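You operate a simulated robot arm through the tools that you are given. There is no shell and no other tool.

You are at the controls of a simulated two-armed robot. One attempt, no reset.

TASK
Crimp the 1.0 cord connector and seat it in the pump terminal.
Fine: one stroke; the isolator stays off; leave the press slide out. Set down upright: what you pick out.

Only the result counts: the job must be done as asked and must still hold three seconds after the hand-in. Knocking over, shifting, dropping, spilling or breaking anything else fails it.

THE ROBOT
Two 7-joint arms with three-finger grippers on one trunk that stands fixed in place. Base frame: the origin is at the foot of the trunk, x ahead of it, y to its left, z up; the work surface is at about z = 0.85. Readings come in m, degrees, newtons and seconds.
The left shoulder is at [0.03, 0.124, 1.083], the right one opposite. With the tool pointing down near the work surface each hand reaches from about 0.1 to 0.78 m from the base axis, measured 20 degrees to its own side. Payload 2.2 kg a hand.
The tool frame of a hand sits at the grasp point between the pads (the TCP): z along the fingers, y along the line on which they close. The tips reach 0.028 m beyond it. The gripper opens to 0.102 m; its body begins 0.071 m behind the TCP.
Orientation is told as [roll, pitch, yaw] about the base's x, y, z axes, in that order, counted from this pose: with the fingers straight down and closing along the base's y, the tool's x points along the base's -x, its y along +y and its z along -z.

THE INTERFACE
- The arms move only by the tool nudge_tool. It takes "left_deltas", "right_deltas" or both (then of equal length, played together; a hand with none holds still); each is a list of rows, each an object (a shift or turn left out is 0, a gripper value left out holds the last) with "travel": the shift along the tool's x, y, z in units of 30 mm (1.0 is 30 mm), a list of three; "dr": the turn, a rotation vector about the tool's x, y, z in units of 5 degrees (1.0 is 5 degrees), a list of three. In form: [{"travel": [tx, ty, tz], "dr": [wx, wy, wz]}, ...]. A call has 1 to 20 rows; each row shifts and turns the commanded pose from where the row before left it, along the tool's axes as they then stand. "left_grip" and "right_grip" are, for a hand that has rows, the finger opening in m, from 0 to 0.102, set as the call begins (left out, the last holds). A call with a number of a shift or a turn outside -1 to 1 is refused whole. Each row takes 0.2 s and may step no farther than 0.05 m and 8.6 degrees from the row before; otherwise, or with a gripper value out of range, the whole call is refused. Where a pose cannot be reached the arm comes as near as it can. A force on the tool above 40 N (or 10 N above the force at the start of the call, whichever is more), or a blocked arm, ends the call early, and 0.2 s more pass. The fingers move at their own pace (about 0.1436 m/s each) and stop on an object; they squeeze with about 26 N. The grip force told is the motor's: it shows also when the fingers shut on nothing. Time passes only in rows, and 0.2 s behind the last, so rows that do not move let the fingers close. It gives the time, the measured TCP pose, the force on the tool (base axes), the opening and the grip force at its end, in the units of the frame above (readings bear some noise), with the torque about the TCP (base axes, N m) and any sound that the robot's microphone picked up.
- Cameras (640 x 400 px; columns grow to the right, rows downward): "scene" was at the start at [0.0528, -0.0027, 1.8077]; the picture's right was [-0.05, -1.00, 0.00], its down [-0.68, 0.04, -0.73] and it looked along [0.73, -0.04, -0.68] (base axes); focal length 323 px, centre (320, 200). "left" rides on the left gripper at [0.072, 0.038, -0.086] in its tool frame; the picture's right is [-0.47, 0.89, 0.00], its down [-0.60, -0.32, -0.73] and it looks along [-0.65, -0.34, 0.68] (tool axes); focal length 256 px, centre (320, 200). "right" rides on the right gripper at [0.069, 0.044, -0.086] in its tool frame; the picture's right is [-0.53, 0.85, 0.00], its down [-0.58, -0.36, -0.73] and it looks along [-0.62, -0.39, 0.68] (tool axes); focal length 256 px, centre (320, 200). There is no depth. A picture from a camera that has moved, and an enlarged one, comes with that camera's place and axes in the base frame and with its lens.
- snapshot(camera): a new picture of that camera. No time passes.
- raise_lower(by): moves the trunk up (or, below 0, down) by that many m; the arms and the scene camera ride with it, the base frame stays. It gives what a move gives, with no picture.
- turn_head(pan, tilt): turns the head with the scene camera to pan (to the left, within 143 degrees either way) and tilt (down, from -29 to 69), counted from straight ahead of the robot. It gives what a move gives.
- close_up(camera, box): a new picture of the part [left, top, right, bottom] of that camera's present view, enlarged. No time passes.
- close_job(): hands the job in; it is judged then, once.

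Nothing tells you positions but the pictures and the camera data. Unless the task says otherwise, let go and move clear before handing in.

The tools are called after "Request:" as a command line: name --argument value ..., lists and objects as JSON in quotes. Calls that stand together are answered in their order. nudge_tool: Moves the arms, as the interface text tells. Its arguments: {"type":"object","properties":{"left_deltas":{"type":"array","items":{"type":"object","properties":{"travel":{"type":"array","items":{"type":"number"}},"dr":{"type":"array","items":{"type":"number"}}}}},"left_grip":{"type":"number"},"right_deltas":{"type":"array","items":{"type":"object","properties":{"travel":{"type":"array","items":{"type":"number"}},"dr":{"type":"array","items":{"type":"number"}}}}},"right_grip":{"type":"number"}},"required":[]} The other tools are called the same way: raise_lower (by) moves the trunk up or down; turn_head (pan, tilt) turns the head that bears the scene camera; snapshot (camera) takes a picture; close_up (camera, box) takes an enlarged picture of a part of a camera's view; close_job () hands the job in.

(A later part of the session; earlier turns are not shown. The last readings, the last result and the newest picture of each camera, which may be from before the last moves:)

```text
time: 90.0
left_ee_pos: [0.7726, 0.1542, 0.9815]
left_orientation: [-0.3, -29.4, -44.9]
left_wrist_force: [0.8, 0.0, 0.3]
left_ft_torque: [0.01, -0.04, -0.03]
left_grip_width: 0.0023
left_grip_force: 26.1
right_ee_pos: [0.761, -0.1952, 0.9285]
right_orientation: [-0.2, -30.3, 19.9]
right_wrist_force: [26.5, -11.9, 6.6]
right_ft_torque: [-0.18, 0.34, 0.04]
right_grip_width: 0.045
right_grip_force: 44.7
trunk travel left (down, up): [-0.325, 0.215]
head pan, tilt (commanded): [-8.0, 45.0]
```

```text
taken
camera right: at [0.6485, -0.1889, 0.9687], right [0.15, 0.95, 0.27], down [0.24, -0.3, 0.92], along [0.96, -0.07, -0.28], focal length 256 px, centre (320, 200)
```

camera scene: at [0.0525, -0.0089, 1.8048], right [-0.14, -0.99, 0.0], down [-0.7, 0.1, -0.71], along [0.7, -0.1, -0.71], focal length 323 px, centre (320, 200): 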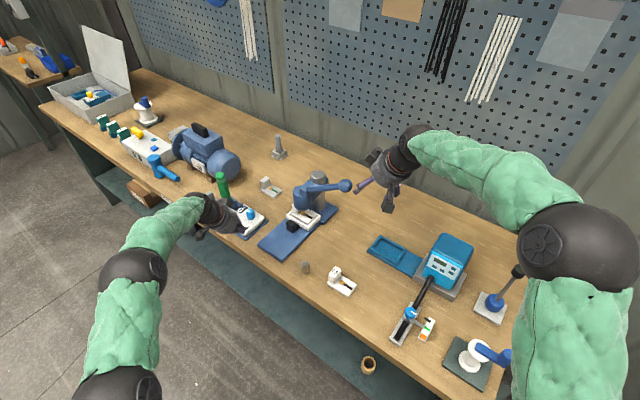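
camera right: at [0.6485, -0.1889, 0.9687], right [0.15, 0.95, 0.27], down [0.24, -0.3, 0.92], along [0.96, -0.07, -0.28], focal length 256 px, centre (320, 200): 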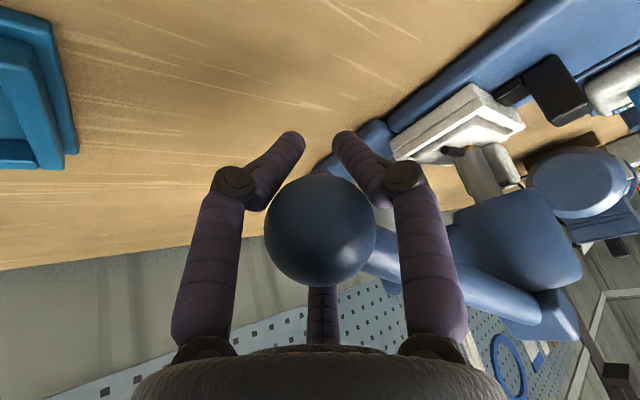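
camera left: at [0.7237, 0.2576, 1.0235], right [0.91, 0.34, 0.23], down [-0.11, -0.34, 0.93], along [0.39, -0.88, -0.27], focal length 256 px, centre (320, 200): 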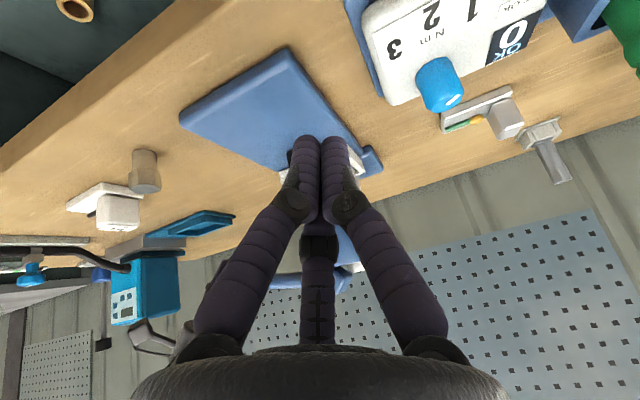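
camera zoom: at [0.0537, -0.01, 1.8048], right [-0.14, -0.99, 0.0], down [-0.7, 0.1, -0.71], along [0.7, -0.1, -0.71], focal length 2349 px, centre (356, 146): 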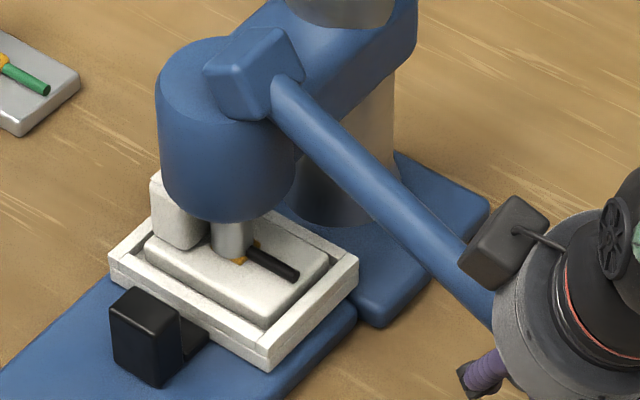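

The ball is at the bottom of its travel (about z 0.951) with the ram pressed on the ferrule. Now I raise the lever back along the arc, first part.

Request:
nudge_tool --right_deltas '[{"travel": [-0.092, -0.048, -0.4425]}, {"travel": [-0.092, -0.048, -0.4425]}, {"travel": [-0.092, -0.048, -0.4425]}, {"travel": [-0.092, -0.048, -0.4425]}]'

Request:
close_up --camera "scene" --box '[285, 150, 405, 240]'

Request:
snapshot --camera "right"

```text
time: 90.4
left_ee_pos: [0.7694, 0.1563, 0.9844]
left_orientation: [-0.3, -29.6, -45.0]
left_wrist_force: [-0.7, -0.7, 0.0]
left_ft_torque: [0.01, -0.04, 0.01]
left_grip_width: 0.0023
left_grip_force: 26.3
right_ee_pos: [0.7617, -0.2001, 0.9446]
right_orientation: [-0.9, -31.0, 19.9]
right_wrist_force: [18.9, -8.1, 0.1]
right_ft_torque: [-0.44, 1.54, 0.21]
right_grip_width: 0.0245
right_grip_force: 43.7
trunk travel left (down, up): [-0.325, 0.215]
head pan, tilt (commanded): [-8.0, 45.0]
stopped in row 1 (right hand): the force on the tool passed its limit at 43 N (the readings are from after the stop); the commanded pose is now the measured one
```

```text
4.44 times, centred on (345, 195) of scene
camera zoom: at [0.0511, -0.01, 1.8048], right [-0.14, -0.99, 0.0], down [-0.7, 0.1, -0.71], along [0.7, -0.1, -0.71], focal length 1435 px, centre (209, 222)
```

zoom: 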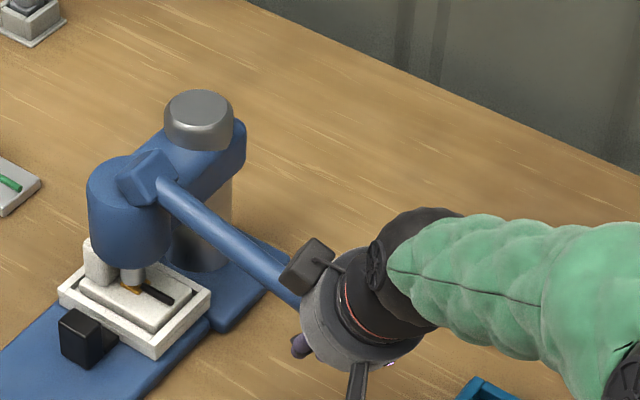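

```text
taken
camera right: at [0.6482, -0.1937, 0.9834], right [0.15, 0.95, 0.27], down [0.23, -0.29, 0.93], along [0.96, -0.08, -0.26], focal length 256 px, centre (320, 200)
```

right: 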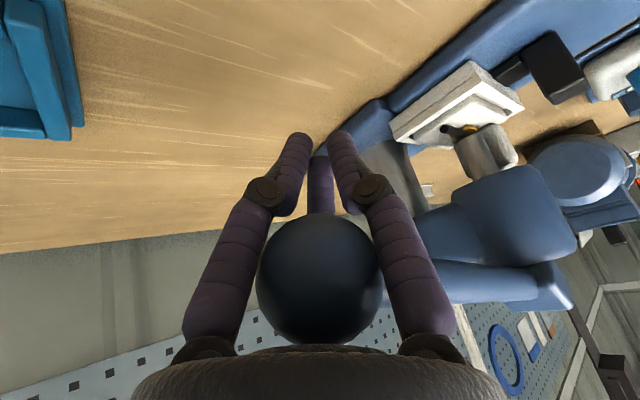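

The fingers slid under the ball, which now sits caged near the palm, and the lever has risen a little (ball z about 0.984). I continue lifting gently along the arc.

Request:
nudge_tool --right_deltas '[{"travel": [-0.122, -0.039, -0.277]}, {"travel": [-0.122, -0.039, -0.277]}, {"travel": [-0.122, -0.039, -0.277]}, {"travel": [-0.122, -0.039, -0.277]}]'

Request:
close_up --camera "scene" --box '[285, 150, 405, 240]'

Request:
snapshot --camera "right"

```text
time: 91.4
left_ee_pos: [0.7711, 0.155, 0.9824]
left_orientation: [-0.1, -29.5, -45.0]
left_wrist_force: [0.1, -0.3, -0.9]
left_ft_torque: [0.01, -0.03, 0.01]
left_grip_width: 0.0022
left_grip_force: 26.2
right_ee_pos: [0.7564, -0.2041, 0.9746]
right_orientation: [-0.3, -30.6, 19.9]
right_wrist_force: [12.5, -7.7, -1.4]
right_ft_torque: [-0.47, 0.84, -0.01]
right_grip_width: 0.024
right_grip_force: 42.9
trunk travel left (down, up): [-0.325, 0.215]
head pan, tilt (commanded): [-8.0, 45.0]
```

```text
4.44 times, centred on (345, 195) of scene
camera zoom: at [0.0531, -0.0108, 1.8048], right [-0.14, -0.99, 0.0], down [-0.7, 0.1, -0.71], along [0.7, -0.1, -0.71], focal length 1435 px, centre (209, 222)
```

zoom: 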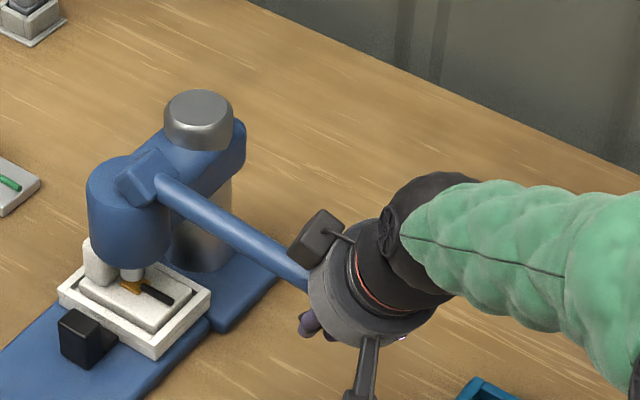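

```text
taken
camera right: at [0.6439, -0.1979, 1.0159], right [0.15, 0.95, 0.27], down [0.24, -0.3, 0.92], along [0.96, -0.07, -0.27], focal length 256 px, centre (320, 200)
```

right: 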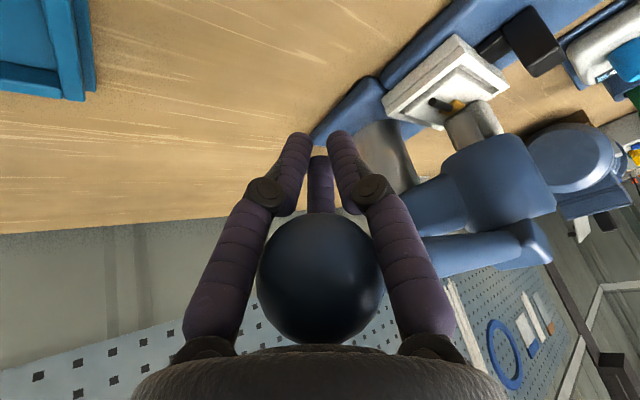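

The lever is rising well. I keep following the arc upward.

Request:
nudge_tool --right_deltas '[{"travel": [-0.146, -0.021, -0.277]}, {"travel": [-0.146, -0.021, -0.277]}, {"travel": [-0.146, -0.021, -0.277]}, {"travel": [-0.146, -0.021, -0.277]}, {"travel": [-0.146, -0.021, -0.277]}]'

Request:
snapshot --camera "right"

```text
time: 92.6
left_ee_pos: [0.7718, 0.1552, 0.9825]
left_orientation: [-0.3, -29.3, -44.8]
left_wrist_force: [-0.8, 0.0, -0.5]
left_ft_torque: [0.0, 0.03, -0.01]
left_grip_width: 0.0021
left_grip_force: 26.2
right_ee_pos: [0.7554, -0.2028, 1.0227]
right_orientation: [-0.4, -30.4, 20.1]
right_wrist_force: [17.3, 8.8, -6.8]
right_ft_torque: [-0.84, 1.28, -0.04]
right_grip_width: 0.0243
right_grip_force: 43.3
trunk travel left (down, up): [-0.325, 0.215]
head pan, tilt (commanded): [-8.0, 45.0]
```

```text
taken
camera right: at [0.6443, -0.1975, 1.0621], right [0.15, 0.95, 0.27], down [0.24, -0.29, 0.92], along [0.96, -0.07, -0.27], focal length 256 px, centre (320, 200)
```

right: 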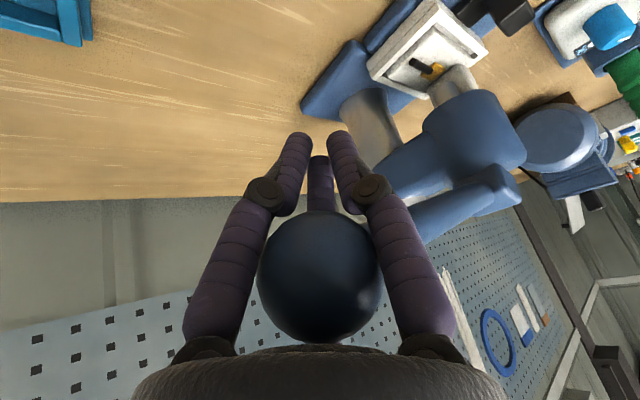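

Request:
nudge_tool --right_deltas '[{"travel": [-0.3, 0.06, -0.22]}, {"travel": [-0.264, 0.045, -0.265]}, {"travel": [-0.264, 0.045, -0.265]}, {"travel": [-0.264, 0.045, -0.265]}]'

Request:
snapshot --camera "right"

Request:
close_up --camera "scene" --box '[285, 150, 405, 240]'

```text
time: 93.6
left_ee_pos: [0.7706, 0.1565, 0.9836]
left_orientation: [-0.3, -29.6, -45.0]
left_wrist_force: [0.5, 0.9, -0.5]
left_ft_torque: [0.01, 0.03, 0.0]
left_grip_width: 0.0023
left_grip_force: 26.3
right_ee_pos: [0.7638, -0.1953, 1.0656]
right_orientation: [-0.4, -30.3, 20.0]
right_wrist_force: [2.8, 5.7, -8.8]
right_ft_torque: [-1.12, 0.92, 0.03]
right_grip_width: 0.0245
right_grip_force: 43.5
trunk travel left (down, up): [-0.325, 0.215]
head pan, tilt (commanded): [-8.0, 45.0]
```

```text
taken
camera right: at [0.6522, -0.1894, 1.1047], right [0.15, 0.95, 0.27], down [0.24, -0.29, 0.92], along [0.96, -0.07, -0.27], focal length 256 px, centre (320, 200)
```

right: 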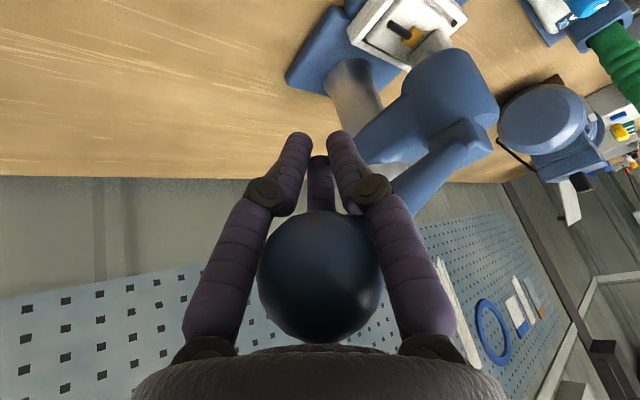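

```text
4.44 times, centred on (345, 195) of scene
camera zoom: at [0.0525, -0.0089, 1.8048], right [-0.14, -0.99, 0.0], down [-0.7, 0.1, -0.71], along [0.7, -0.1, -0.71], focal length 1435 px, centre (209, 222)
```

zoom: 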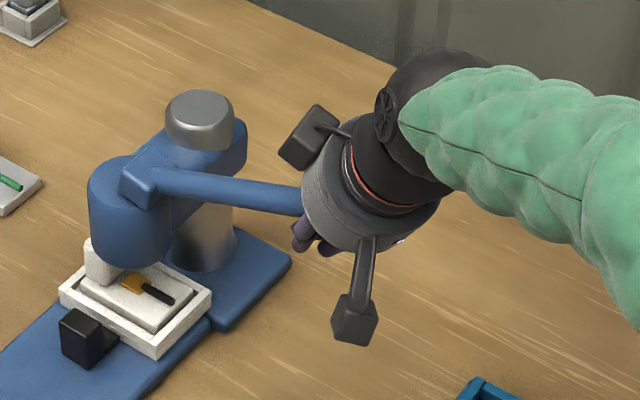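

The ram has lifted and the ferrule looks crimped. I bring the lever up the remaining part to its rest height.

Request:
nudge_tool --right_deltas '[{"travel": [-0.275, 0.058, -0.226]}, {"travel": [-0.275, 0.058, -0.226]}, {"travel": [-0.275, 0.058, -0.226]}]'

Request:
snapshot --camera "right"

Request:
close_up --camera "scene" --box '[285, 150, 405, 240]'

```text
time: 94.4
left_ee_pos: [0.7734, 0.1555, 0.9815]
left_orientation: [-0.2, -29.4, -45.0]
left_wrist_force: [-0.3, 0.2, -0.6]
left_ft_torque: [-0.03, 0.0, -0.02]
left_grip_width: 0.002
left_grip_force: 26.1
right_ee_pos: [0.7751, -0.1873, 1.094]
right_orientation: [-0.4, -30.3, 20.0]
right_wrist_force: [10.7, 7.7, -19.6]
right_ft_torque: [-1.57, 1.61, 0.43]
right_grip_width: 0.0287
right_grip_force: 45.1
trunk travel left (down, up): [-0.325, 0.215]
head pan, tilt (commanded): [-8.0, 45.0]
```

```text
taken
camera right: at [0.6628, -0.1799, 1.1332], right [0.15, 0.95, 0.27], down [0.24, -0.29, 0.92], along [0.96, -0.07, -0.28], focal length 256 px, centre (320, 200)
```

right: 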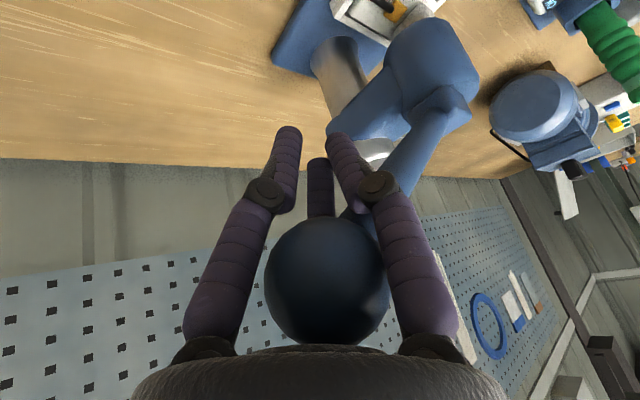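

```text
4.44 times, centred on (345, 195) of scene
camera zoom: at [0.0556, -0.0085, 1.8047], right [-0.14, -0.99, 0.0], down [-0.7, 0.1, -0.71], along [0.7, -0.1, -0.71], focal length 1435 px, centre (209, 222)
```

zoom: 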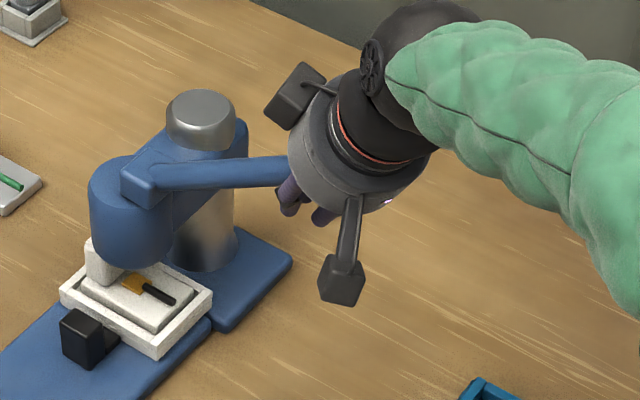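

The lever is nearly back to its rest height (ball about z 1.136). I will open the right fingers and see that the lever stays up.

Request:
nudge_tool --right_deltas '[{"travel": [0, 0, 0]}, {"travel": [0, 0, 0]}, {"travel": [0, 0, 0]}]' --right_grip 0.1

Request:
snapshot --camera "right"

Request:
close_up --camera "scene" --box '[285, 150, 405, 240]'

```text
time: 95.2
left_ee_pos: [0.7699, 0.1551, 0.9842]
left_orientation: [-0.3, -29.5, -45.1]
left_wrist_force: [0.3, 0.3, -0.6]
left_ft_torque: [0.0, 0.01, 0.01]
left_grip_width: 0.0021
left_grip_force: 26.2
right_ee_pos: [0.7731, -0.1874, 1.0969]
right_orientation: [-0.6, -30.5, 19.9]
right_wrist_force: [-0.1, 0.1, 0.4]
right_ft_torque: [-0.02, -0.02, -0.03]
right_grip_width: 0.1002
right_grip_force: 0.1
trunk travel left (down, up): [-0.325, 0.215]
head pan, tilt (commanded): [-8.0, 45.0]
```

```text
taken
camera right: at [0.6603, -0.182, 1.1367], right [0.15, 0.95, 0.27], down [0.24, -0.3, 0.93], along [0.96, -0.07, -0.27], focal length 256 px, centre (320, 200)
```

right: 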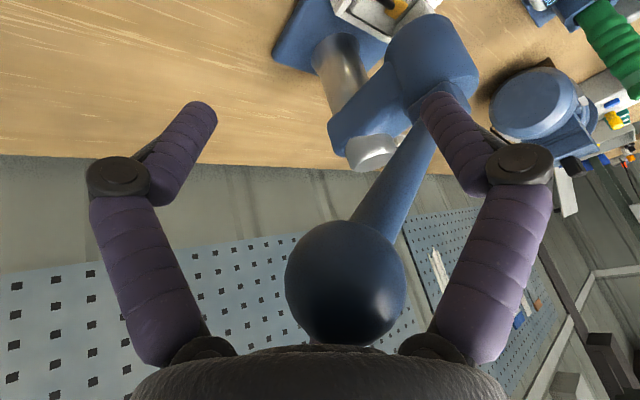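

```text
4.44 times, centred on (345, 195) of scene
camera zoom: at [0.0506, -0.0098, 1.805], right [-0.14, -0.99, 0.0], down [-0.7, 0.1, -0.71], along [0.7, -0.1, -0.71], focal length 1435 px, centre (209, 222)
```

zoom: 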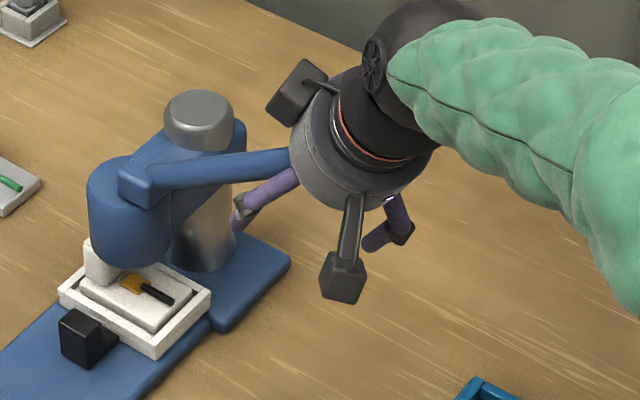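

The lever has settled back at its rest position (ball about (0.759,-0.189,1.142)). I withdraw the right hand along its axis and move it away to the right.

Request:
nudge_tool --right_deltas '[{"travel": [0, 0, -0.8]}, {"travel": [0, 0, -1]}, {"travel": [0, 0, -1]}, {"travel": [0, 0, -1]}, {"travel": [0, 0, -1]}, {"travel": [0.871, -0.114, -0.791]}, {"travel": [0.871, -0.114, -0.791]}, {"travel": [0.871, -0.114, -0.791]}, {"travel": [0.871, -0.114, -0.791]}, {"travel": [0.871, -0.114, -0.791]}, {"travel": [0.871, -0.114, -0.6]}]'

Request:
turn_head --pan 0 --tilt 50

Request:
snapshot --camera "scene"

Request:
close_up --camera "scene" --box '[300, 150, 390, 215]'

```text
time: 97.6
left_ee_pos: [0.7706, 0.1544, 0.9843]
left_orientation: [-0.1, -29.4, -45.2]
left_wrist_force: [0.2, 0.1, 0.7]
left_ft_torque: [-0.04, -0.03, 0.0]
left_grip_width: 0.0021
left_grip_force: 26.3
right_ee_pos: [0.5155, -0.3009, 1.26]
right_orientation: [-0.4, -30.7, 20.1]
right_wrist_force: [-0.3, 0.1, 0.0]
right_ft_torque: [0.02, -0.06, -0.02]
right_grip_width: 0.1002
right_grip_force: 0.1
trunk travel left (down, up): [-0.325, 0.215]
head pan, tilt (commanded): [-8.0, 45.0]
```

```text
time: 98.2
left_ee_pos: [0.7702, 0.1553, 0.9842]
left_orientation: [-0.3, -29.6, -45.1]
left_wrist_force: [-0.3, 0.5, -0.1]
left_ft_torque: [-0.01, 0.02, -0.04]
left_grip_width: 0.0022
left_grip_force: 26.0
right_ee_pos: [0.5177, -0.3003, 1.2593]
right_orientation: [-0.4, -30.6, 20.0]
right_wrist_force: [0.2, -0.5, -0.3]
right_ft_torque: [-0.07, -0.02, -0.04]
right_grip_width: 0.0997
right_grip_force: 0.0
trunk travel left (down, up): [-0.325, 0.215]
head pan, tilt (commanded): [0.0, 50.0]
```

```text
taken
camera scene: at [0.0475, 0.0017, 1.798], right [0.0, -1.0, 0.0], down [-0.77, 0.0, -0.64], along [0.64, 0.0, -0.77], focal length 323 px, centre (320, 200)
```

scene: 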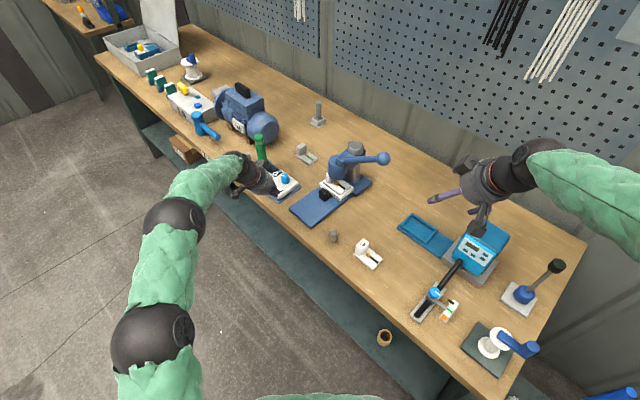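

```text
6.15 times, centred on (345, 182) of scene
camera zoom: at [0.0475, 0.0017, 1.798], right [0.0, -1.0, 0.0], down [-0.77, 0.0, -0.64], along [0.64, 0.0, -0.77], focal length 1987 px, centre (166, 308)
```

zoom: 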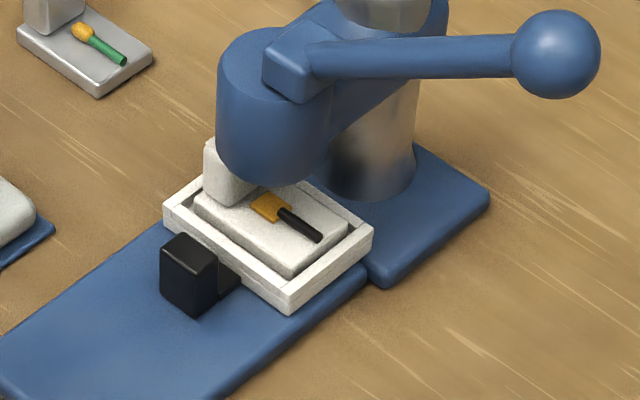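

The ferrule now looks flattened – crimped – and the lever is back at rest. Next I turn the left hand to yaw +45° with a 40° lean so two fingers can hook behind the slide handle (now near v 0.598, w 0.580) and pull it out.

Request:
nudge_tool --left_deltas '[{"travel": [0.06, -0.747, -0.621]}, {"travel": [0.06, -0.747, -0.621]}, {"travel": [0.06, -0.747, -0.621]}, {"dr": [0, 1, 0]}, {"dr": [0, 1, 0]}, {"dr": [0, 1, 0]}, {"dr": [0, 1, 0]}, {"dr": [0, 1, 0]}, {"dr": [0, 0.9, 0]}, {"dr": [0, 0, -1]}, {"dr": [0, 0, -1]}, {"dr": [0, 0, -1]}, {"dr": [0, 0, -1]}, {"dr": [0, 0, -1]}, {"dr": [0, 0, -1]}, {"dr": [0, 0, -1]}, {"dr": [0, 0, -1]}, {"dr": [0, 0, -1]}]' --left_grip 0.055

Request:
nudge_tool --left_deltas '[{"dr": [0, 0, -1]}, {"dr": [0, 0, -1]}, {"dr": [0, 0, -1]}, {"dr": [0, 0, -1]}, {"dr": [0, 0, -1]}, {"dr": [0, 0, -1]}, {"dr": [0, 0, -1]}, {"dr": [0, 0, -1]}, {"dr": [0, 0, -1]}, {"dr": [1, 0, 0]}, {"dr": [1, 0, 0]}, {"dr": [1, 0, 0]}, {"dr": [1, 0, 0]}, {"dr": [1, 0, 0]}, {"dr": [1, 0, 0]}, {"dr": [1, 0, 0]}, {"dr": [1, 0, 0]}]'

Request:
snapshot --camera "left"

Request:
snapshot --camera "scene"

```text
time: 102.0
left_ee_pos: [0.7006, 0.1312, 1.0298]
left_orientation: [-0.2, 0.1, -0.1]
left_wrist_force: [-0.4, -0.3, -0.7]
left_ft_torque: [-0.04, -0.01, 0.0]
left_grip_width: 0.0551
left_grip_force: 0.1
right_ee_pos: [0.5172, -0.3008, 1.2587]
right_orientation: [-0.5, -30.6, 20.0]
right_wrist_force: [-0.4, 0.5, 1.1]
right_ft_torque: [0.0, 0.01, 0.0]
right_grip_width: 0.1
right_grip_force: 0.1
trunk travel left (down, up): [-0.325, 0.215]
head pan, tilt (commanded): [0.0, 50.0]
```

```text
time: 105.7
left_ee_pos: [0.6989, 0.132, 1.0306]
left_orientation: [-40.1, 0.2, 44.9]
left_wrist_force: [0.0, 0.8, 0.9]
left_ft_torque: [-0.02, 0.01, 0.0]
left_grip_width: 0.0549
left_grip_force: 0.1
right_ee_pos: [0.5171, -0.2994, 1.2596]
right_orientation: [-0.4, -30.7, 20.0]
right_wrist_force: [0.2, 0.0, 0.4]
right_ft_torque: [-0.01, 0.02, 0.0]
right_grip_width: 0.0997
right_grip_force: 0.1
trunk travel left (down, up): [-0.325, 0.215]
head pan, tilt (commanded): [0.0, 50.0]
```

```text
taken
camera left: at [0.5896, 0.14, 1.0726], right [-0.15, 0.81, -0.57], down [0.27, 0.59, 0.76], along [0.95, -0.04, -0.3], focal length 256 px, centre (320, 200)
```

left: 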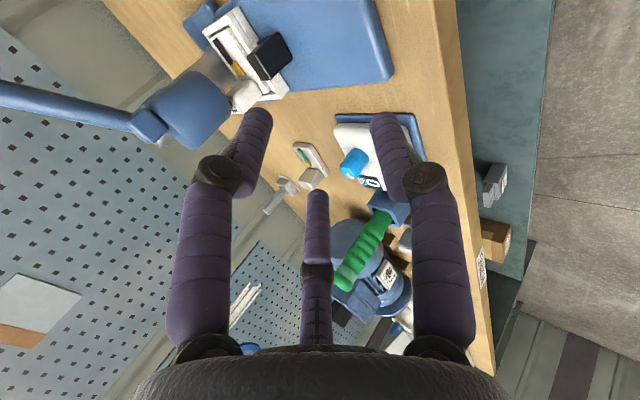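

```text
taken
camera scene: at [0.0469, 0.0022, 1.798], right [0.0, -1.0, 0.0], down [-0.77, 0.0, -0.64], along [0.64, 0.0, -0.77], focal length 323 px, centre (320, 200)
```

scene: 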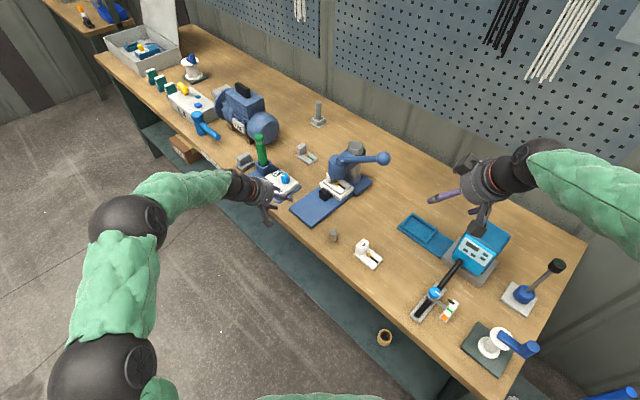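

Request:
nudge_tool --left_deltas '[{"travel": [0.042, -0.561, 0.947]}, {"travel": [0.042, -0.561, 0.947]}, {"travel": [0.042, -0.561, 0.947]}, {"travel": [0.042, -0.561, 0.947]}, {"travel": [0.042, -0.561, 0.947]}, {"travel": [0.042, -0.561, 0.947]}]'

Request:
snapshot --camera "left"

Request:
close_up --camera "scene" --box '[290, 150, 380, 215]'

Request:
close_up --camera "left" --box '[220, 0, 440, 160]'

```text
time: 107.0
left_ee_pos: [0.8271, -0.0076, 0.9631]
left_orientation: [-39.9, 0.1, 44.9]
left_wrist_force: [0.9, -0.1, 0.0]
left_ft_torque: [-0.01, 0.05, -0.02]
left_grip_width: 0.0548
left_grip_force: 0.0
right_ee_pos: [0.5191, -0.3005, 1.258]
right_orientation: [-0.3, -30.4, 19.9]
right_wrist_force: [1.3, -0.1, 0.8]
right_ft_torque: [0.03, 0.01, 0.03]
right_grip_width: 0.0998
right_grip_force: 0.0
trunk travel left (down, up): [-0.325, 0.215]
head pan, tilt (commanded): [0.0, 50.0]
```

```text
taken
camera left: at [0.7174, 0.0008, 1.0065], right [-0.15, 0.81, -0.57], down [0.27, 0.59, 0.76], along [0.95, -0.04, -0.31], focal length 256 px, centre (320, 200)
```

left: 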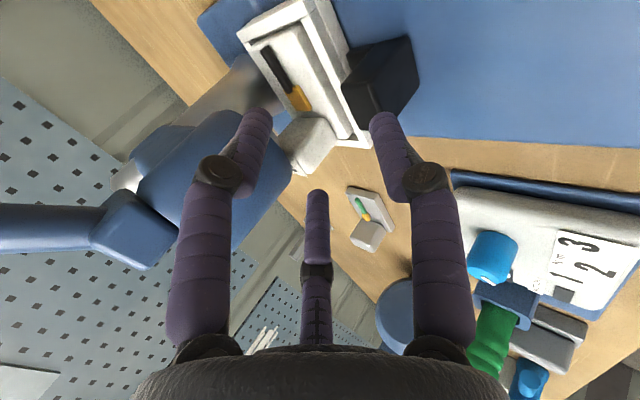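

```text
6.15 times, centred on (335, 182) of scene
camera zoom: at [0.0486, 0.0006, 1.7979], right [0.0, -1.0, 0.0], down [-0.77, 0.0, -0.64], along [0.64, 0.0, -0.77], focal length 1987 px, centre (228, 308)
```

zoom: 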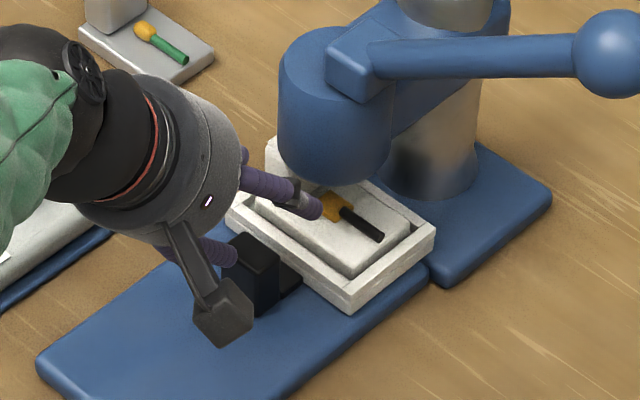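

```text
2.50 times, centred on (330, 80) of left
camera zoom: at [0.7174, 0.0008, 1.0065], right [-0.15, 0.81, -0.57], down [0.27, 0.59, 0.76], along [0.95, -0.04, -0.31], focal length 640 px, centre (295, 500)
```

zoom: 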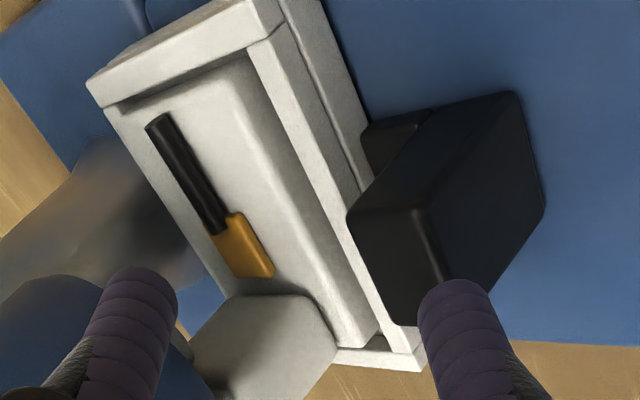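

The handle is at about v 0.600, w 0.580. I will descend around it with the fingers narrowed to 46 mm.

Request:
nudge_tool --left_deltas '[{"travel": [-0.01, 0.337, 0.312]}, {"travel": [-0.01, 0.337, 0.312]}, {"travel": [0, 0.337, 0.312]}, {"travel": [0, 0, 0]}]' --left_grip 0.047

Request:
snapshot --camera "left"

Request:
close_up --camera "scene" --box '[290, 150, 380, 215]'

```text
time: 108.0
left_ee_pos: [0.8228, -0.0033, 0.9243]
left_orientation: [-40.0, 0.1, 44.9]
left_wrist_force: [-1.1, -0.3, -0.3]
left_ft_torque: [-0.01, 0.01, 0.0]
left_grip_width: 0.0469
left_grip_force: 0.0
right_ee_pos: [0.5176, -0.3004, 1.2596]
right_orientation: [-0.4, -30.6, 20.0]
right_wrist_force: [1.0, -0.5, -1.3]
right_ft_torque: [0.04, 0.02, -0.02]
right_grip_width: 0.1
right_grip_force: 0.1
trunk travel left (down, up): [-0.325, 0.215]
head pan, tilt (commanded): [0.0, 50.0]
```

```text
taken
camera left: at [0.7126, 0.0052, 0.9658], right [-0.15, 0.81, -0.57], down [0.27, 0.59, 0.76], along [0.95, -0.04, -0.31], focal length 256 px, centre (320, 200)
```

left: 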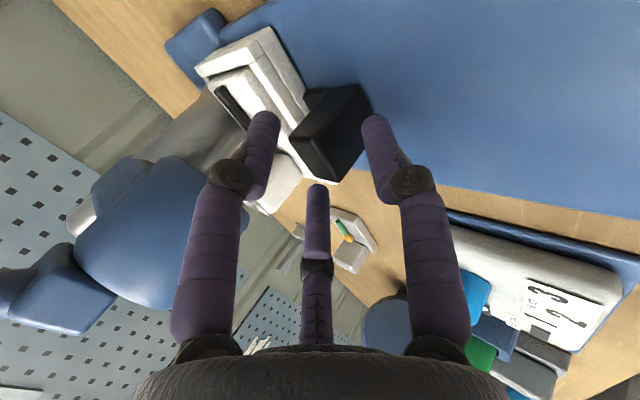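

```text
6.15 times, centred on (335, 182) of scene
camera zoom: at [0.0469, 0.0018, 1.798], right [0.0, -1.0, 0.0], down [-0.77, 0.0, -0.64], along [0.64, 0.0, -0.77], focal length 1987 px, centre (228, 308)
```

zoom: 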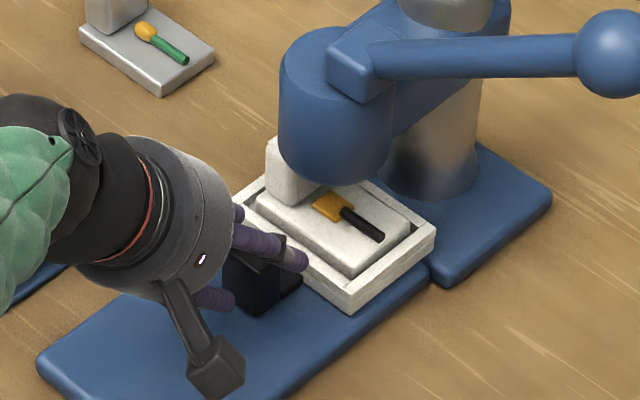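

Request:
nudge_tool --left_deltas '[{"travel": [0, 0, 0]}, {"travel": [0, 0, 0]}, {"travel": [0, 0, 0]}]' --left_grip 0.0

Request:
snapshot --camera "left"

```text
time: 108.8
left_ee_pos: [0.8234, -0.0023, 0.9245]
left_orientation: [-40.0, 0.1, 44.9]
left_wrist_force: [1.6, 2.4, 1.6]
left_ft_torque: [-0.07, -0.13, 0.12]
left_grip_width: 0.0384
left_grip_force: 26.0
right_ee_pos: [0.5177, -0.3001, 1.2589]
right_orientation: [-0.4, -30.6, 20.0]
right_wrist_force: [0.5, 0.8, -0.2]
right_ft_torque: [0.03, 0.0, -0.02]
right_grip_width: 0.1
right_grip_force: 0.0
trunk travel left (down, up): [-0.325, 0.215]
head pan, tilt (commanded): [0.0, 50.0]
```

```text
taken
camera left: at [0.7131, 0.0056, 0.9661], right [-0.15, 0.81, -0.57], down [0.27, 0.59, 0.76], along [0.95, -0.04, -0.3], focal length 256 px, centre (320, 200)
```

left: 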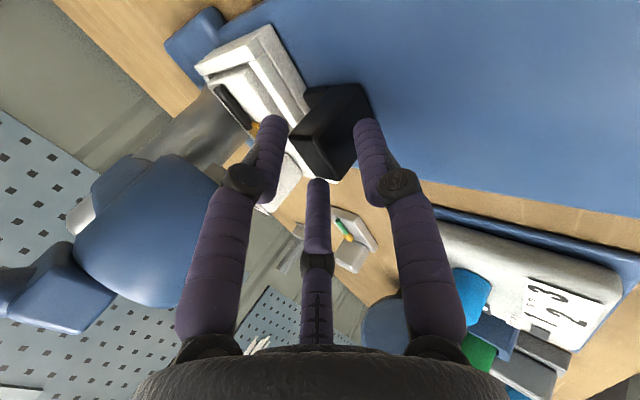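

The handle is gripped. I will pull the slide outward, first 30 mm.

Request:
nudge_tool --left_deltas '[{"travel": [0, 0.2553, -0.2143]}, {"travel": [0, 0.2553, -0.2143]}, {"travel": [0, 0.2553, -0.2143]}]'

Request:
close_up --camera "scene" --box '[280, 150, 380, 222]'

```text
time: 109.7
left_ee_pos: [0.8016, 0.018, 0.9239]
left_orientation: [-40.1, 0.1, 44.9]
left_wrist_force: [2.3, 2.7, 4.7]
left_ft_torque: [0.06, -0.01, 0.16]
left_grip_width: 0.0381
left_grip_force: 25.9
right_ee_pos: [0.5178, -0.2995, 1.2597]
right_orientation: [-0.6, -30.6, 20.0]
right_wrist_force: [0.4, -0.4, -0.3]
right_ft_torque: [-0.02, -0.02, -0.03]
right_grip_width: 0.1
right_grip_force: 0.1
trunk travel left (down, up): [-0.325, 0.215]
head pan, tilt (commanded): [0.0, 50.0]
```

```text
5.56 times, centred on (330, 186) of scene
camera zoom: at [0.0469, 0.0024, 1.798], right [0.0, -1.0, 0.0], down [-0.77, 0.0, -0.64], along [0.64, 0.0, -0.77], focal length 1794 px, centre (264, 278)
```

zoom: 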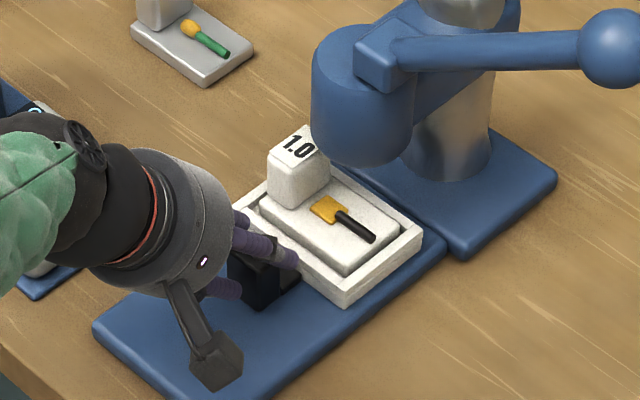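

Request:
nudge_tool --left_deltas '[{"travel": [0, 0.2553, -0.2143]}, {"travel": [0, 0.2553, -0.2143]}, {"travel": [0, 0.2553, -0.2143]}, {"travel": [0, 0.2553, -0.2143]}, {"travel": [0, 0.2553, -0.2143]}, {"travel": [0, 0.2553, -0.2143]}]'

Request:
nudge_tool --left_deltas '[{"travel": [0, 0.1277, -0.1071]}, {"travel": [0, 0.1277, -0.1071]}, {"travel": [0, 0, 0]}]'

Request:
close_up --camera "scene" --box '[280, 150, 380, 222]'

```text
time: 111.0
left_ee_pos: [0.7592, 0.0623, 0.9235]
left_orientation: [-40.1, 0.1, 44.9]
left_wrist_force: [2.3, 3.4, 11.1]
left_ft_torque: [-0.29, -0.25, 0.11]
left_grip_width: 0.038
left_grip_force: 26.0
right_ee_pos: [0.5168, -0.2983, 1.26]
right_orientation: [-0.5, -30.6, 20.0]
right_wrist_force: [0.1, -0.7, 0.3]
right_ft_torque: [-0.01, -0.01, -0.01]
right_grip_width: 0.1001
right_grip_force: 0.0
trunk travel left (down, up): [-0.325, 0.215]
head pan, tilt (commanded): [0.0, 50.0]
```

```text
time: 111.8
left_ee_pos: [0.7528, 0.0676, 0.9239]
left_orientation: [-40.1, 0.2, 44.9]
left_wrist_force: [6.2, -1.6, 12.5]
left_ft_torque: [-0.35, -0.44, 0.08]
left_grip_width: 0.0381
left_grip_force: 25.8
right_ee_pos: [0.5171, -0.2986, 1.2601]
right_orientation: [-0.4, -30.5, 19.8]
right_wrist_force: [-0.5, -0.9, -0.6]
right_ft_torque: [-0.02, 0.0, 0.01]
right_grip_width: 0.1001
right_grip_force: 0.1
trunk travel left (down, up): [-0.325, 0.215]
head pan, tilt (commanded): [0.0, 50.0]
```

```text
5.56 times, centred on (330, 186) of scene
camera zoom: at [0.0465, 0.0013, 1.7981], right [0.0, -1.0, 0.0], down [-0.77, 0.0, -0.64], along [0.64, 0.0, -0.77], focal length 1794 px, centre (264, 278)
```

zoom: 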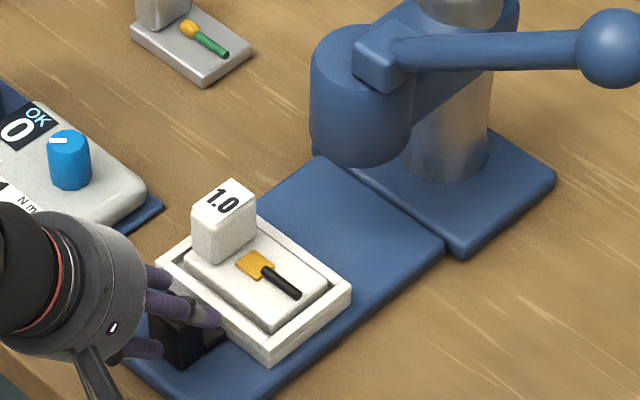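

Request:
nudge_tool --left_deltas '[{"travel": [0, 0.1, -0.084]}, {"travel": [0, 0, 0]}]'

Request:
close_up --camera "scene" --box '[280, 150, 380, 222]'

```text
time: 112.5
left_ee_pos: [0.7494, 0.0696, 0.9236]
left_orientation: [-40.0, 0.0, 44.9]
left_wrist_force: [16.1, -6.9, 7.0]
left_ft_torque: [-0.37, -0.42, 0.13]
left_grip_width: 0.0385
left_grip_force: 25.4
right_ee_pos: [0.5175, -0.3012, 1.259]
right_orientation: [-0.5, -30.5, 19.9]
right_wrist_force: [0.3, -0.4, 0.4]
right_ft_torque: [-0.02, 0.01, 0.02]
right_grip_width: 0.0999
right_grip_force: 0.1
trunk travel left (down, up): [-0.325, 0.215]
head pan, tilt (commanded): [0.0, 50.0]
```

```text
5.56 times, centred on (330, 186) of scene
camera zoom: at [0.0487, 0.0005, 1.798], right [0.0, -1.0, 0.0], down [-0.77, 0.0, -0.64], along [0.64, 0.0, -0.77], focal length 1794 px, centre (264, 278)
```

zoom: 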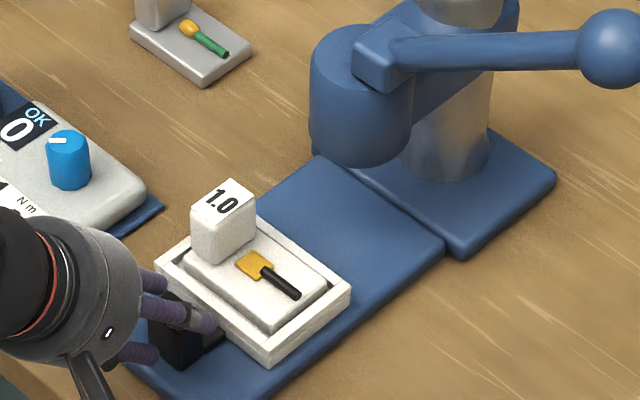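

The slide is out against its stop. I will let go of the handle and lift the left hand clear.

Request:
nudge_tool --left_deltas '[{"travel": [0, -0.06, 0.05]}, {"travel": [0, 0, 0]}]' --left_grip 0.05

Request:
nudge_tool --left_deltas '[{"travel": [0, -0.32, -0.383]}, {"travel": [0, -0.643, -0.766]}, {"travel": [0, -0.643, -0.766]}, {"travel": [0, 0.5, -0.8]}, {"travel": [0, 0.5, -0.8]}]'

Request:
close_up --camera "scene" --box '[280, 150, 380, 222]'

```text
time: 113.0
left_ee_pos: [0.7502, 0.0684, 0.9213]
left_orientation: [-39.9, 0.3, 44.8]
left_wrist_force: [0.0, -0.1, 0.6]
left_ft_torque: [0.0, -0.01, 0.01]
left_grip_width: 0.05
left_grip_force: 0.0
right_ee_pos: [0.5172, -0.2984, 1.2599]
right_orientation: [-0.4, -30.5, 20.0]
right_wrist_force: [-0.4, 0.1, 0.8]
right_ft_torque: [-0.02, -0.01, 0.01]
right_grip_width: 0.1001
right_grip_force: 0.2
trunk travel left (down, up): [-0.325, 0.215]
head pan, tilt (commanded): [0.0, 50.0]
```

```text
time: 114.2
left_ee_pos: [0.711, 0.1072, 1.0167]
left_orientation: [-40.0, 0.2, 44.8]
left_wrist_force: [0.2, 0.4, 0.7]
left_ft_torque: [0.03, -0.05, 0.02]
left_grip_width: 0.05
left_grip_force: 0.1
right_ee_pos: [0.5163, -0.3, 1.2597]
right_orientation: [-0.6, -30.6, 20.0]
right_wrist_force: [-0.5, 0.7, 1.2]
right_ft_torque: [-0.04, -0.04, -0.01]
right_grip_width: 0.1002
right_grip_force: 0.0
trunk travel left (down, up): [-0.325, 0.215]
head pan, tilt (commanded): [0.0, 50.0]
```

```text
5.56 times, centred on (330, 186) of scene
camera zoom: at [0.0462, 0.002, 1.798], right [0.0, -1.0, 0.0], down [-0.77, 0.0, -0.64], along [0.64, 0.0, -0.77], focal length 1794 px, centre (264, 278)
```

zoom: 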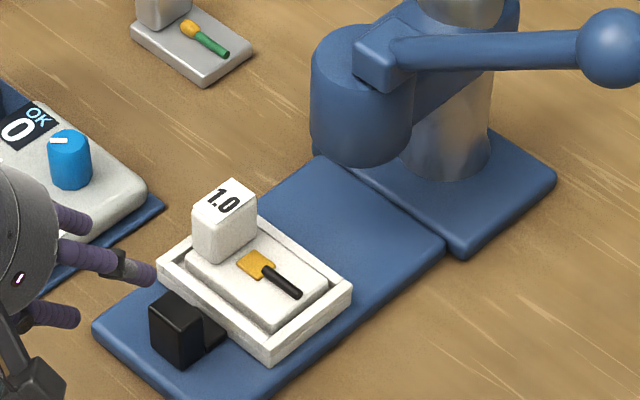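

The slide is out and the crimped connector is still in the tray. Plan: lift it out with the left hand (25° lean as before), set it upright on free bench in front of the pump recess, then use the right hand straight down to seat it in the recess. First I turn the left hand back.

Request:
nudge_tool --left_deltas '[{"dr": [-1, 0, 0]}, {"dr": [-1, 0, 0]}, {"dr": [-1, 0, 0]}, {"dr": [-1, 0, 0]}, {"dr": [-1, 0, 0]}, {"dr": [-1, 0, 0]}, {"dr": [-1, 0, 0]}, {"dr": [-1, 0, 0]}, {"dr": [0, 0, 1]}, {"dr": [0, 0, 1]}, {"dr": [0, 0, 1]}, {"dr": [0, 0, 1]}, {"dr": [0, 0, 1]}, {"dr": [0, 0, 1]}, {"dr": [0, 0, 1]}, {"dr": [0, 0, 1]}, {"dr": [0, 0, 1]}]'

Request:
nudge_tool --left_deltas '[{"dr": [0, 0, 1]}, {"dr": [0, 0, 1]}, {"dr": [0, 0, 1]}, {"dr": [0, 0, 1]}, {"dr": [0, 0, 1]}, {"dr": [0, 0, 1]}, {"dr": [0, 0, 1]}, {"dr": [0, 0, 1]}, {"dr": [0, 0, 1]}, {"dr": [0, -1, 0]}, {"dr": [0, -1, 0]}, {"dr": [0, -1, 0]}, {"dr": [0, -1, 0]}, {"dr": [0, -1, 0]}]' --left_grip 0.075

Request:
snapshot --camera "left"

Request:
close_up --camera "left" --box '[270, 30, 440, 150]'

Request:
close_up --camera "scene" --box '[296, 170, 344, 210]'

```text
time: 117.8
left_ee_pos: [0.7129, 0.1073, 1.0157]
left_orientation: [-0.1, 0.1, -0.2]
left_wrist_force: [-0.3, -0.1, -0.5]
left_ft_torque: [0.0, -0.02, 0.0]
left_grip_width: 0.0502
left_grip_force: 0.1
right_ee_pos: [0.5179, -0.2985, 1.2594]
right_orientation: [-0.3, -30.6, 19.9]
right_wrist_force: [0.5, 0.1, 0.2]
right_ft_torque: [-0.02, 0.01, 0.02]
right_grip_width: 0.0999
right_grip_force: 0.1
trunk travel left (down, up): [-0.325, 0.215]
head pan, tilt (commanded): [0.0, 50.0]
```

```text
time: 120.8
left_ee_pos: [0.7132, 0.1076, 1.0155]
left_orientation: [-0.3, -25.1, -45.0]
left_wrist_force: [0.2, 0.1, -0.8]
left_ft_torque: [-0.01, -0.02, 0.01]
left_grip_width: 0.075
left_grip_force: 0.0
right_ee_pos: [0.5175, -0.2987, 1.2599]
right_orientation: [-0.5, -30.6, 20.0]
right_wrist_force: [-0.4, 0.3, 0.2]
right_ft_torque: [0.01, 0.01, -0.01]
right_grip_width: 0.0996
right_grip_force: 0.1
trunk travel left (down, up): [-0.325, 0.215]
head pan, tilt (commanded): [0.0, 50.0]
```

```text
taken
camera left: at [0.6687, 0.2065, 1.063], right [0.92, 0.33, 0.19], down [-0.06, -0.39, 0.92], along [0.38, -0.86, -0.34], focal length 256 px, centre (320, 200)
```

left: 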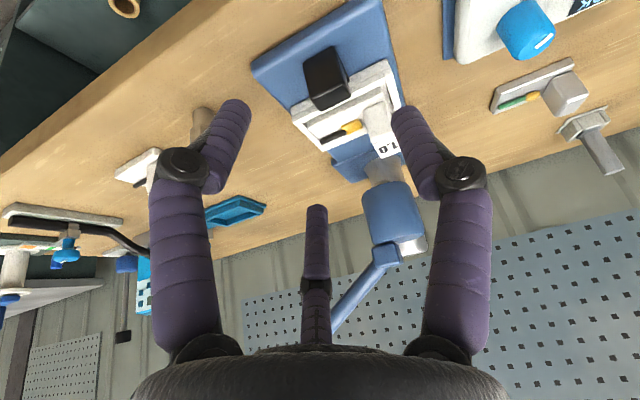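

```text
3.33 times, centred on (355, 90) of left
camera zoom: at [0.6687, 0.2065, 1.063], right [0.92, 0.33, 0.19], down [-0.06, -0.39, 0.92], along [0.38, -0.86, -0.34], focal length 853 px, centre (203, 567)
```

zoom: 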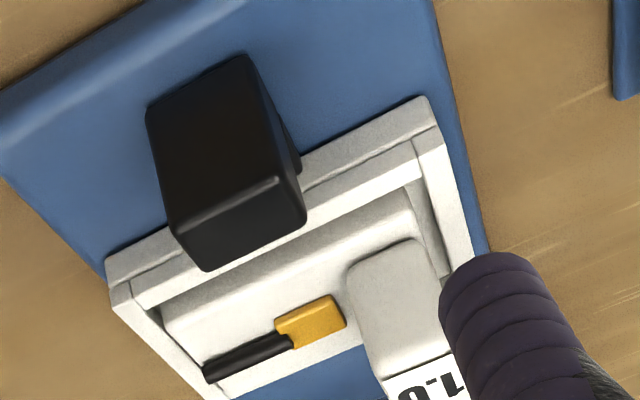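

```text
10.00 times, centred on (320, 190) of scene
camera zoom: at [0.0468, 0.0022, 1.798], right [0.0, -1.0, 0.0], down [-0.77, 0.0, -0.64], along [0.64, 0.0, -0.77], focal length 3229 px, centre (320, 300)
```

zoom: 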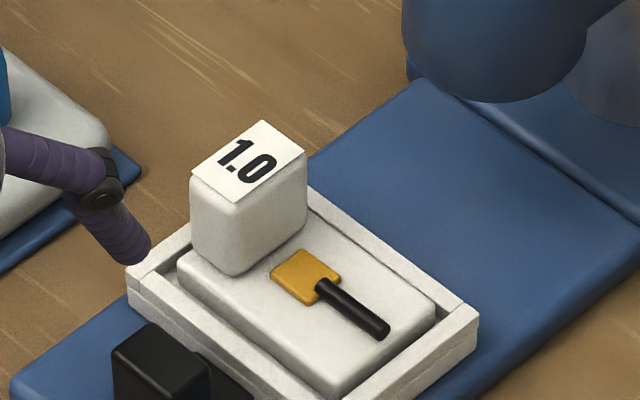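

Request:
close_up --camera "left" --box '[340, 80, 440, 180]'

```text
4.00 times, centred on (390, 130) of left
camera zoom: at [0.6687, 0.2065, 1.063], right [0.92, 0.33, 0.19], down [-0.06, -0.39, 0.92], along [0.38, -0.86, -0.34], focal length 1024 px, centre (40, 480)
```

zoom: 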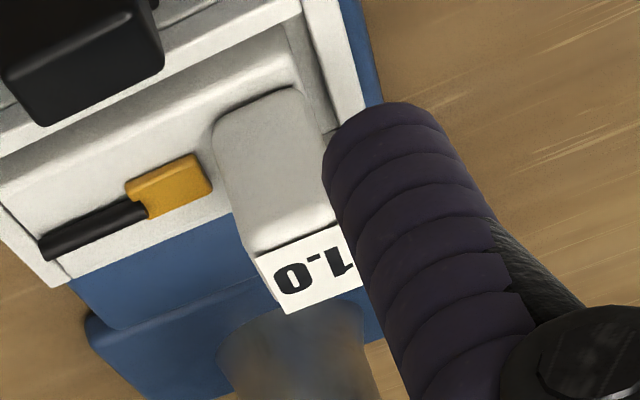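

Both views put the block at v 0.570, w 0.608, top z 0.938, turned about +2°. Given the reach limit I use a 35° lean, which would also let the left hand reach the pump recess directly; I move to hover above the block.

Request:
nudge_tool --left_deltas '[{"dr": [0, -1, 0]}, {"dr": [0, -1, 0]}, {"dr": [-0.229, 0, -0.328]}, {"travel": [-0.596, 0.117, 0.666]}, {"travel": [-0.596, 0.117, 0.666]}, {"travel": [-0.596, 0.117, 0.666]}, {"travel": [-0.596, 0.117, 0.666]}, {"travel": [-0.596, 0.117, 0.666]}]' --left_grip 0.066

Request:
snapshot --camera "left"

Request:
close_up --camera "left" --box '[240, 30, 420, 170]'

Request:
close_up --camera "scene" --box '[286, 160, 350, 210]'

```text
time: 122.7
left_ee_pos: [0.8219, 0.0312, 0.9846]
left_orientation: [-0.1, -34.8, -43.0]
left_wrist_force: [1.1, -0.1, 1.3]
left_ft_torque: [0.02, 0.03, -0.04]
left_grip_width: 0.0663
left_grip_force: 0.1
right_ee_pos: [0.5194, -0.3008, 1.259]
right_orientation: [-0.4, -30.5, 20.1]
right_wrist_force: [0.0, 0.6, 0.3]
right_ft_torque: [0.02, -0.01, 0.0]
right_grip_width: 0.0999
right_grip_force: 0.1
trunk travel left (down, up): [-0.325, 0.215]
head pan, tilt (commanded): [0.0, 50.0]
```

```text
taken
camera left: at [0.7681, 0.1322, 1.0136], right [0.88, 0.39, 0.26], down [-0.16, -0.28, 0.95], along [0.44, -0.88, -0.19], focal length 256 px, centre (320, 200)
```

left: 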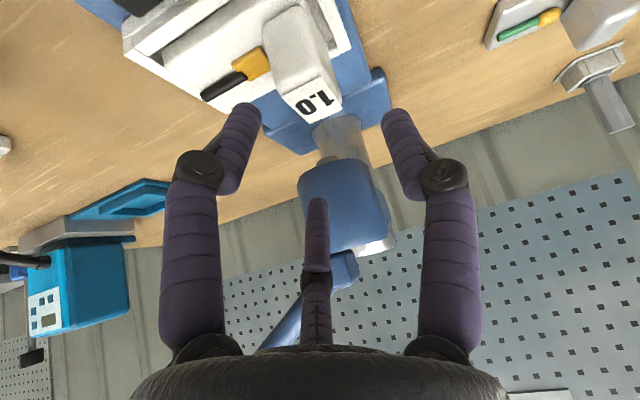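

```text
2.86 times, centred on (330, 100) of left
camera zoom: at [0.7681, 0.1322, 1.0136], right [0.88, 0.39, 0.26], down [-0.16, -0.28, 0.95], along [0.44, -0.88, -0.19], focal length 731 px, centre (291, 486)
```

zoom: 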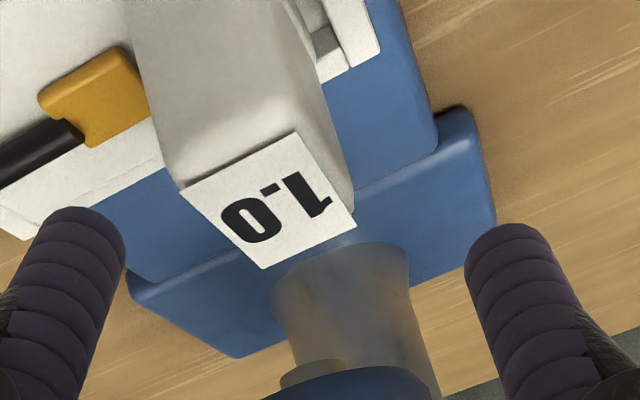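

```text
8.00 times, centred on (318, 185) of scene
camera zoom: at [0.0483, 0.0009, 1.7979], right [0.0, -1.0, 0.0], down [-0.77, 0.0, -0.64], along [0.64, 0.0, -0.77], focal length 2584 px, centre (336, 320)
```

zoom: 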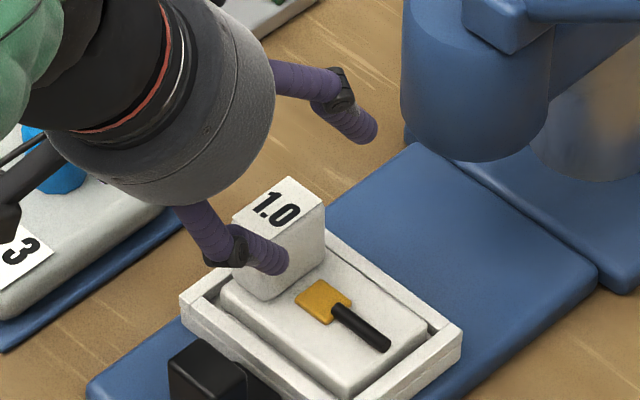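

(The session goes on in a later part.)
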